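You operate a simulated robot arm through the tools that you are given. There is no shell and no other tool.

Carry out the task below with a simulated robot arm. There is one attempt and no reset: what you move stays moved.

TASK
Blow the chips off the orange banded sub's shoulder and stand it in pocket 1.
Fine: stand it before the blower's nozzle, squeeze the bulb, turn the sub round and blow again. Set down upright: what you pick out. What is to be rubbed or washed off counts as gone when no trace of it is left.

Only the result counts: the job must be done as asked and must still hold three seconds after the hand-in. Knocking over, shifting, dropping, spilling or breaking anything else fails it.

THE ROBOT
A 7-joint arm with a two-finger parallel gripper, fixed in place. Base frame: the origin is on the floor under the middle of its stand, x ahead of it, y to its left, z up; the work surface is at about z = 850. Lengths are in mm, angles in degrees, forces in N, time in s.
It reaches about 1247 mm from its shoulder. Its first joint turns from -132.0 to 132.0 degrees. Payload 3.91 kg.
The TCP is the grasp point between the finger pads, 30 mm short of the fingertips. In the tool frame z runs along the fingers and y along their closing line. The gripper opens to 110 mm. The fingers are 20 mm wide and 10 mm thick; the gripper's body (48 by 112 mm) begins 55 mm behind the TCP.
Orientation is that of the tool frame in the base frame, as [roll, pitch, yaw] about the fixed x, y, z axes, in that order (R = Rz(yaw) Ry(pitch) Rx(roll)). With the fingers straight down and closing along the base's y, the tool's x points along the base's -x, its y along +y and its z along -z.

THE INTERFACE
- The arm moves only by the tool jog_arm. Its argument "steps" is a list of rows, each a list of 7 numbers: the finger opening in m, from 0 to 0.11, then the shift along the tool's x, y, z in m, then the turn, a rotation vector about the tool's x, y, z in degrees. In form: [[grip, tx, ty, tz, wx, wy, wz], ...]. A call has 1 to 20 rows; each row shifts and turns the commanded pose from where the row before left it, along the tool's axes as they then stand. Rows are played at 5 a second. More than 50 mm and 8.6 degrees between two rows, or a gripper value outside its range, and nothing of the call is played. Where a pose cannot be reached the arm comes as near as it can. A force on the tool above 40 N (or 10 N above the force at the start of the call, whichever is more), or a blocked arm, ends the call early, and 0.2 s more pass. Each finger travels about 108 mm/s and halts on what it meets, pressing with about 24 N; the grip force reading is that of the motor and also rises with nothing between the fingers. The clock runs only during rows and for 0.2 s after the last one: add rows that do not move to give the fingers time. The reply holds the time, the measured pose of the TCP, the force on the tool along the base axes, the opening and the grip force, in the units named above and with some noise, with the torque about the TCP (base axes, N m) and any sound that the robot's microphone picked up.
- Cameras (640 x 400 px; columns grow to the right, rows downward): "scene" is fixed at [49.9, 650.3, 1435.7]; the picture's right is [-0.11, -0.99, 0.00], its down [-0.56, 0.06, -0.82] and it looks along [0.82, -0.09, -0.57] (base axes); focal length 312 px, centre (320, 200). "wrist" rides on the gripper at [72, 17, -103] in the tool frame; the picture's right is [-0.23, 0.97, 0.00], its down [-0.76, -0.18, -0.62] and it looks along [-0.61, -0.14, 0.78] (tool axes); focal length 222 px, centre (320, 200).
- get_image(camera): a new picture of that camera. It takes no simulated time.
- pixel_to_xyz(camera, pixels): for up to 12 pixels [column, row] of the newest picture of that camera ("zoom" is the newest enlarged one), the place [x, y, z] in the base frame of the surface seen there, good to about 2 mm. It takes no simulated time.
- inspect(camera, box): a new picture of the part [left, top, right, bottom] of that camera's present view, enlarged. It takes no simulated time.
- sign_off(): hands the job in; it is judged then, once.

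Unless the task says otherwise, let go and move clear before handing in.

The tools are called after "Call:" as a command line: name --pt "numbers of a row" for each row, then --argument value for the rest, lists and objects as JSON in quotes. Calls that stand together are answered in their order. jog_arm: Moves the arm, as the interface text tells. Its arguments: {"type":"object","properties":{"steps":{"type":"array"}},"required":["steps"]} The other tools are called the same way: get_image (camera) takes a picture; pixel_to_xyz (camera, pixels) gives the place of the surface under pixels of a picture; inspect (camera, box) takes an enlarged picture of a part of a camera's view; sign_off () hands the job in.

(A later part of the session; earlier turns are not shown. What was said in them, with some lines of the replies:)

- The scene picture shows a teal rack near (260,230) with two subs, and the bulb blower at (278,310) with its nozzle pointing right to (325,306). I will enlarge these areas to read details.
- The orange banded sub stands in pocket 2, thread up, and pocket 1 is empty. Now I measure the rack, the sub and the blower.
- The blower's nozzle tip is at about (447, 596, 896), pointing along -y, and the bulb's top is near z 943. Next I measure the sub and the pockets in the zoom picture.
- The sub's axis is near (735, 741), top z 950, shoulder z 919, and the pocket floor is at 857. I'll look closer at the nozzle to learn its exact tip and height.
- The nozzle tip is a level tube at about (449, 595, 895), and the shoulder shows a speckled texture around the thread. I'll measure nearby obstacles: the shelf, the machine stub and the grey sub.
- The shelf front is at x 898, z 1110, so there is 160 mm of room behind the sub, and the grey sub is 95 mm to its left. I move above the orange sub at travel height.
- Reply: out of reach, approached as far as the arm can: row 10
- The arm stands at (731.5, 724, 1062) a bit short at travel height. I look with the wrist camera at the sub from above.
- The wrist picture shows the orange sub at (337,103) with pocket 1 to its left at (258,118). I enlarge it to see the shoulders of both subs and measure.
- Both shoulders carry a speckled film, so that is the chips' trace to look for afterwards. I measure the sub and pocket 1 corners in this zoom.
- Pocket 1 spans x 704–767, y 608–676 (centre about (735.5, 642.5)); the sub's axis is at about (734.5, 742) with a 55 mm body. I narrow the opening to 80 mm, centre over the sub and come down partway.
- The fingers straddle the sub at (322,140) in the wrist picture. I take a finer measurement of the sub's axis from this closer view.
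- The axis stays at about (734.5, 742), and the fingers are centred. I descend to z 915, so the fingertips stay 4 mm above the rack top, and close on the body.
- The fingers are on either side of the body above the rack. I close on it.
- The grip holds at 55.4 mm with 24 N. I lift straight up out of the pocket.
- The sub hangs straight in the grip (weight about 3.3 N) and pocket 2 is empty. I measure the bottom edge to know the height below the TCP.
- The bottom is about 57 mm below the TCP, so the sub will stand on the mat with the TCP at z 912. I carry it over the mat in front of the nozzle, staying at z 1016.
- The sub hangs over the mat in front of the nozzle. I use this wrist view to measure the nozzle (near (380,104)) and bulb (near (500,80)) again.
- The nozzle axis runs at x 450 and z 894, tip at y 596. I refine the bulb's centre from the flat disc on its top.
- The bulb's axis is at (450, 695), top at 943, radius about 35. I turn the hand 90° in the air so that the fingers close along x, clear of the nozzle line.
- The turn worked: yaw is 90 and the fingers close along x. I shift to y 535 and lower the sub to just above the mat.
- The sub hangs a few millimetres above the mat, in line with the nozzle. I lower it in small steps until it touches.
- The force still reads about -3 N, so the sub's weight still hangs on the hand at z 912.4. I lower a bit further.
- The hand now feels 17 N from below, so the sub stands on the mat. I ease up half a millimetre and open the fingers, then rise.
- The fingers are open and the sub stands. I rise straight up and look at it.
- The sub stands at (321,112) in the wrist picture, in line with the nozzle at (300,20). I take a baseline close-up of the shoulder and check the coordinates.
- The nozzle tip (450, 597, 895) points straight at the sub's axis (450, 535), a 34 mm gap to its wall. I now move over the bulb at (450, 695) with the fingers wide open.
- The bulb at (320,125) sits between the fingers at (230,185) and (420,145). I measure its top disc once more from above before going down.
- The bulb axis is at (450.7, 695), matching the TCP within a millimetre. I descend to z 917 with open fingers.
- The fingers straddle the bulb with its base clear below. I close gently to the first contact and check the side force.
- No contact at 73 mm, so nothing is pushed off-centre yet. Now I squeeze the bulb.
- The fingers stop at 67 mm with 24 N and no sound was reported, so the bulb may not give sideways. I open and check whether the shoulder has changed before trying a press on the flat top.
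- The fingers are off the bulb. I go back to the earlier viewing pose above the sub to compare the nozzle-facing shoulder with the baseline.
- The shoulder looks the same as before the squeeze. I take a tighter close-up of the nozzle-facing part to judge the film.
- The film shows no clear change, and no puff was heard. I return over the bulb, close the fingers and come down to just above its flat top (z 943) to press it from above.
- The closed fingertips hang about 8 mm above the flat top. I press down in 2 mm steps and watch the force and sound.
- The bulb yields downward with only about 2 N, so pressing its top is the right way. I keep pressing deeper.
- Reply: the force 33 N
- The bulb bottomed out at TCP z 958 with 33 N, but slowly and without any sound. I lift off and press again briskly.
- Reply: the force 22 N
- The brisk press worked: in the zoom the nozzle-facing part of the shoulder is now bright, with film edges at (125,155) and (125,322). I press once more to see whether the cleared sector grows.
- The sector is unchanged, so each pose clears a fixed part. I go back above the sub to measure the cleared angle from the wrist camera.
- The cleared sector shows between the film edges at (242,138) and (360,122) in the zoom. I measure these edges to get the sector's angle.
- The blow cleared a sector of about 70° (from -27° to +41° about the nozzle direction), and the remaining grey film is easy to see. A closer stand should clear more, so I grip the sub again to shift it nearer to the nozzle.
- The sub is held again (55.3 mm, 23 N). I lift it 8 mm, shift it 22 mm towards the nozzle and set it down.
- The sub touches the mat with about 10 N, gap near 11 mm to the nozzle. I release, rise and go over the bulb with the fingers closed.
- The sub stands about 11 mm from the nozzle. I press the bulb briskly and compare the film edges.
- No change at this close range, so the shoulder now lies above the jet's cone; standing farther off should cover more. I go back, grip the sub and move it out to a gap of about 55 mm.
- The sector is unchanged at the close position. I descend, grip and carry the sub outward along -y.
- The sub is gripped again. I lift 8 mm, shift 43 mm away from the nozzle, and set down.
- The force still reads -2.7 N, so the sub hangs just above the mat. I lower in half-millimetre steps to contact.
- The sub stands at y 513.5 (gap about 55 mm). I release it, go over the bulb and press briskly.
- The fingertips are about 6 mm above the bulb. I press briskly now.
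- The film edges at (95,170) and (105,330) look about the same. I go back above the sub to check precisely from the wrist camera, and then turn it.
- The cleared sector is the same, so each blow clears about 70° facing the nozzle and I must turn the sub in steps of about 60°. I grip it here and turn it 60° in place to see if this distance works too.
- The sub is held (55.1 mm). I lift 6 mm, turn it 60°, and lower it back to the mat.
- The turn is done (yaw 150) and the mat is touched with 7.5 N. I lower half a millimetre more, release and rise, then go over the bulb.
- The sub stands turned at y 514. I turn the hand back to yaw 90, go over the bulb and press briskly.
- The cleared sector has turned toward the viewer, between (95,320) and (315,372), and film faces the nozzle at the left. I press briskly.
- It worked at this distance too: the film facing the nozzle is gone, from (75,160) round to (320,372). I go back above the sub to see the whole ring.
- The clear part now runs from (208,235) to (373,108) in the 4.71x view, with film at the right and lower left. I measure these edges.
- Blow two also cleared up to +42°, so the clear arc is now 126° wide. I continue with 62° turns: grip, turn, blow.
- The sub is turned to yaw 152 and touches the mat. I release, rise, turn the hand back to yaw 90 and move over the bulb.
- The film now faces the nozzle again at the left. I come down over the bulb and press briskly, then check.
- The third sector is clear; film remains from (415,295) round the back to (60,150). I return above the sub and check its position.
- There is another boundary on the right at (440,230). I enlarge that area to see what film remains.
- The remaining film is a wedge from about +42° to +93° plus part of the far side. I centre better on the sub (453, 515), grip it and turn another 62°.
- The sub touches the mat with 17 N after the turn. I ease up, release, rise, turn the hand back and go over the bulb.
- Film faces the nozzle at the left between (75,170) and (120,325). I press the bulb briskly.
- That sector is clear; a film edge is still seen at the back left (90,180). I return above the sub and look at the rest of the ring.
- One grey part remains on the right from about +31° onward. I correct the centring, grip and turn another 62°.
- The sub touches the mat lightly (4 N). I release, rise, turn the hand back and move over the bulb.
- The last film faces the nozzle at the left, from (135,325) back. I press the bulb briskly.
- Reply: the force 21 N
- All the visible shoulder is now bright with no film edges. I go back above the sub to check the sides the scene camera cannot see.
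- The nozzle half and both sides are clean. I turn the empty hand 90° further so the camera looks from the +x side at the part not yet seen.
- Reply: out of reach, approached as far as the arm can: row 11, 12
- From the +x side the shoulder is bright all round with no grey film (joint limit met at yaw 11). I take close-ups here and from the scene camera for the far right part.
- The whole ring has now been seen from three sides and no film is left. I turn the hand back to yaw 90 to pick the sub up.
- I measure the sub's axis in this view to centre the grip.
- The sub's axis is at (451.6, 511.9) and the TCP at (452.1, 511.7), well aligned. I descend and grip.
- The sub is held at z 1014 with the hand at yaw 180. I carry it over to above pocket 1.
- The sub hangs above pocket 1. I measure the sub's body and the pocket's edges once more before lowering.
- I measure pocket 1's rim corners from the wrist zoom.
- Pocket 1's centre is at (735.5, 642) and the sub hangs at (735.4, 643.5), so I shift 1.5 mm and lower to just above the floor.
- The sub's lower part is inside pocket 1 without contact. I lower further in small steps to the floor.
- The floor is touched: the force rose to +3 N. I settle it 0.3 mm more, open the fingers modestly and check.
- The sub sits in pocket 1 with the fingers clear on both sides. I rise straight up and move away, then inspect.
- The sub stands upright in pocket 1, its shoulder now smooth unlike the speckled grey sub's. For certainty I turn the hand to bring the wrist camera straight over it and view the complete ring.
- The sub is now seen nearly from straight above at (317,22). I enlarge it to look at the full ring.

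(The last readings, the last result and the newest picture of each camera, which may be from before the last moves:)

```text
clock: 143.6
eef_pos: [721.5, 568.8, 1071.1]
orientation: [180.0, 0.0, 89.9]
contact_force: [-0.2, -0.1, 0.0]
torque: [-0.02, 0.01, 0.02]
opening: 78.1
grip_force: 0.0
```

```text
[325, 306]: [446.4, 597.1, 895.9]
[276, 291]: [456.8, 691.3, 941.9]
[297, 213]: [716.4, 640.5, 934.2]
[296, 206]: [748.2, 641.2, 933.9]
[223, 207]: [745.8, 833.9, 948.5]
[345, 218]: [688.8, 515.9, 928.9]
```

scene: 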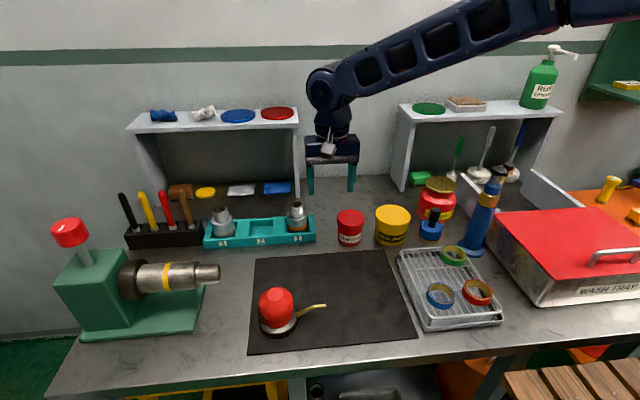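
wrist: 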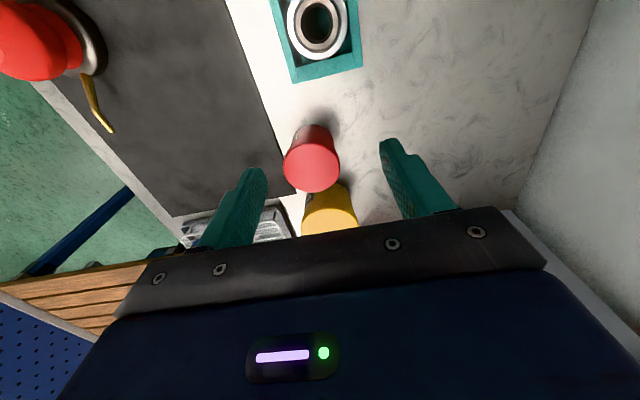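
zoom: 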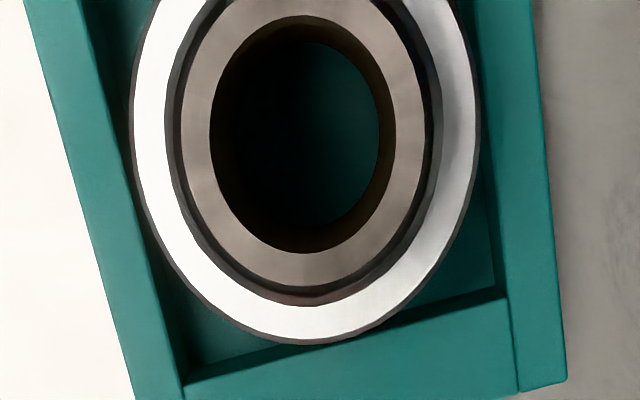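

The ring is bright on the -x, -y and +x sides, and the blower's nozzle is still at its original place (446, 597, 896). I zoom further on the greyer right part and shift a bit to view the top part too.

Call:
inspect --camera "wrist" --box '[325, 0, 352, 40]'

Call:
jog_arm --pt "0.078 0.03 0 0 0 0 0" --pt "0.078 0 0 0 0 0 0" --pt "0.078 0 0 0 0 0 0"

Call:
inspect --camera "wrist" --box '[275, 0, 365, 70]'

```text
10.00 times, centred on (338, 20) of wrist
```

zoom: 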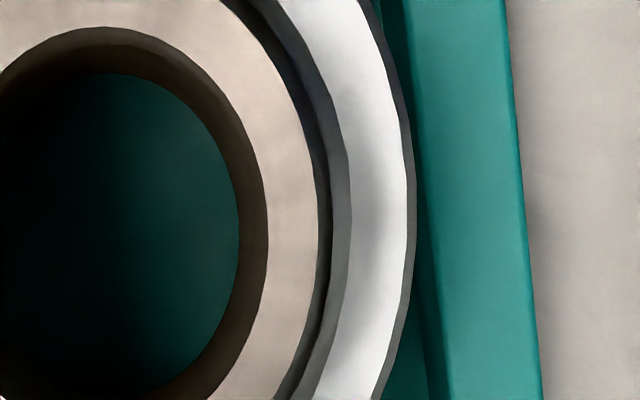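

```text
clock: 144.4
eef_pos: [720.2, 598.8, 1069.5]
orientation: [-180.0, 0.1, 90.0]
contact_force: [-0.6, -0.6, 0.2]
torque: [-0.01, 0.02, -0.01]
opening: 78.0
grip_force: 0.1
```

```text
5.71 times, centred on (320, 35) of wrist
```

zoom: 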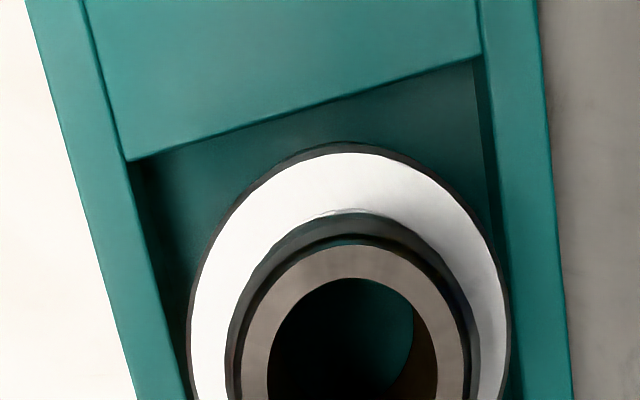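

The whole ring is smooth and bright, and the sub stands inside the pocket. I raise the hand away from the rack and take a last look at the scene.

Call:
jog_arm --pt "0.078 -0.04 -0.03 -0.02 0 0 0" --pt "0.078 -0.04 -0.03 -0.02 0 0 0" --pt "0.078 -0.04 -0.03 0 0 0 0" --pt "0.078 0 0 0 0 0 0" --pt "0.078 0 0 0 0 0 0"

Call:
get_image --camera "scene"

Call:
inspect --camera "scene" --box '[200, 180, 340, 260]'

```text
refused: row 1 steps farther than a row can; nothing moved
```

```text
taken
```

scene: 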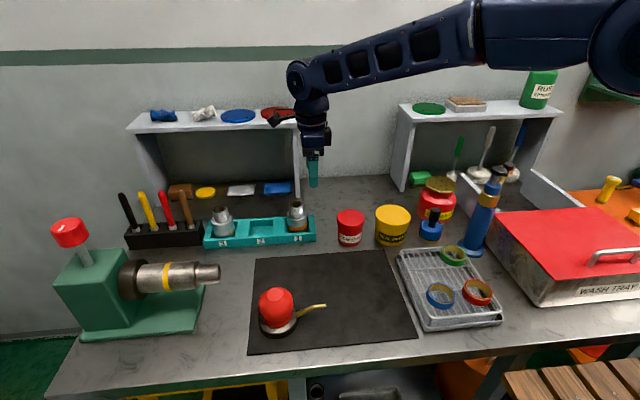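

```text
4.57 times, centred on (270, 220) of scene
```

zoom: 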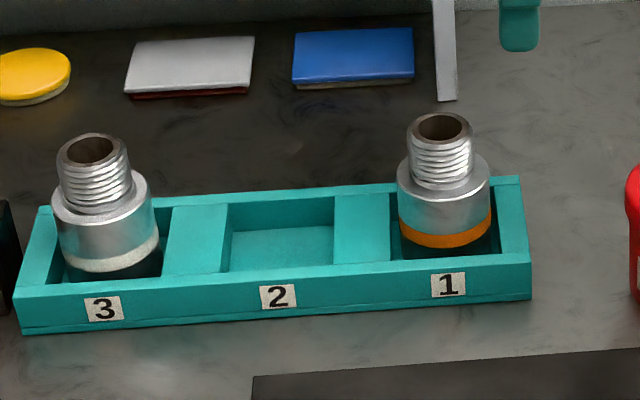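

The move was refused as one row was too long, so nothing moved; the scene shows the sub upright in pocket 1 and everything else in its place. I retreat in shorter rows.

Call:
jog_arm --pt "0.078 -0.03 -0.02 -0.01 0 0 0" --pt "0.078 -0.03 -0.02 -0.01 0 0 0" --pt "0.078 -0.03 -0.02 0 0 0 0" --pt "0.078 -0.03 -0.02 0 0 0 0" --pt "0.078 0 0 0 0 0 0" --pt "0.078 0 0 0 0 0 0"

Call:
get_image --camera "scene"

```text
clock: 145.8
eef_pos: [639.2, 479.0, 1092.1]
orientation: [180.0, 0.0, 90.0]
contact_force: [0.2, 0.0, -0.2]
torque: [-0.03, 0.02, 0.05]
opening: 77.9
grip_force: 0.0
```

```text
taken
```

scene: 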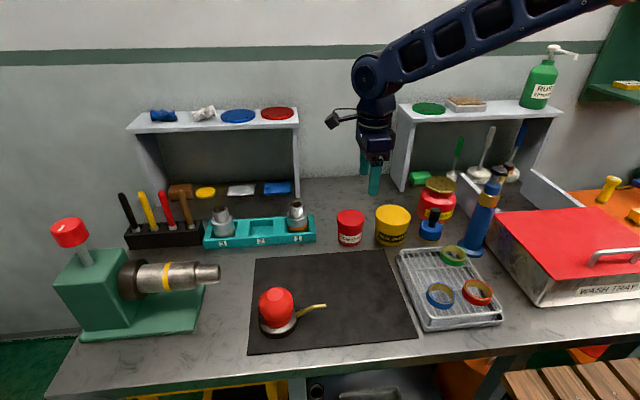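

The hand is clear, the clean orange banded sub stands at (297,215) in pocket 1, and the blower, the other sub and the cans are where they were. I hand the job in.

Call:
sign_off

```text
The job is handed in.
```

The orange banded sub's shoulder is blown clean and the sub stands upright in pocket 1. I let go, moved the arm clear and handed the job in; no verdict came back.

- **Blowing:** Squeezing the bulb from the sides did nothing. It blew only when I pressed its flat top down quickly. Each blow cleared only about 50–70° of the shoulder. I therefore turned the sub in steps of about 60° and blew from five facings, instead of turning it round once.
- **Check:** I looked at the whole shoulder with both cameras, on the mat and again in the pocket. I saw no film left on any side.
- **Everything else:** The blower's nozzle measured the same place as at the start. The grey banded sub, the cans and the other things on the bench look unmoved in the last picture.
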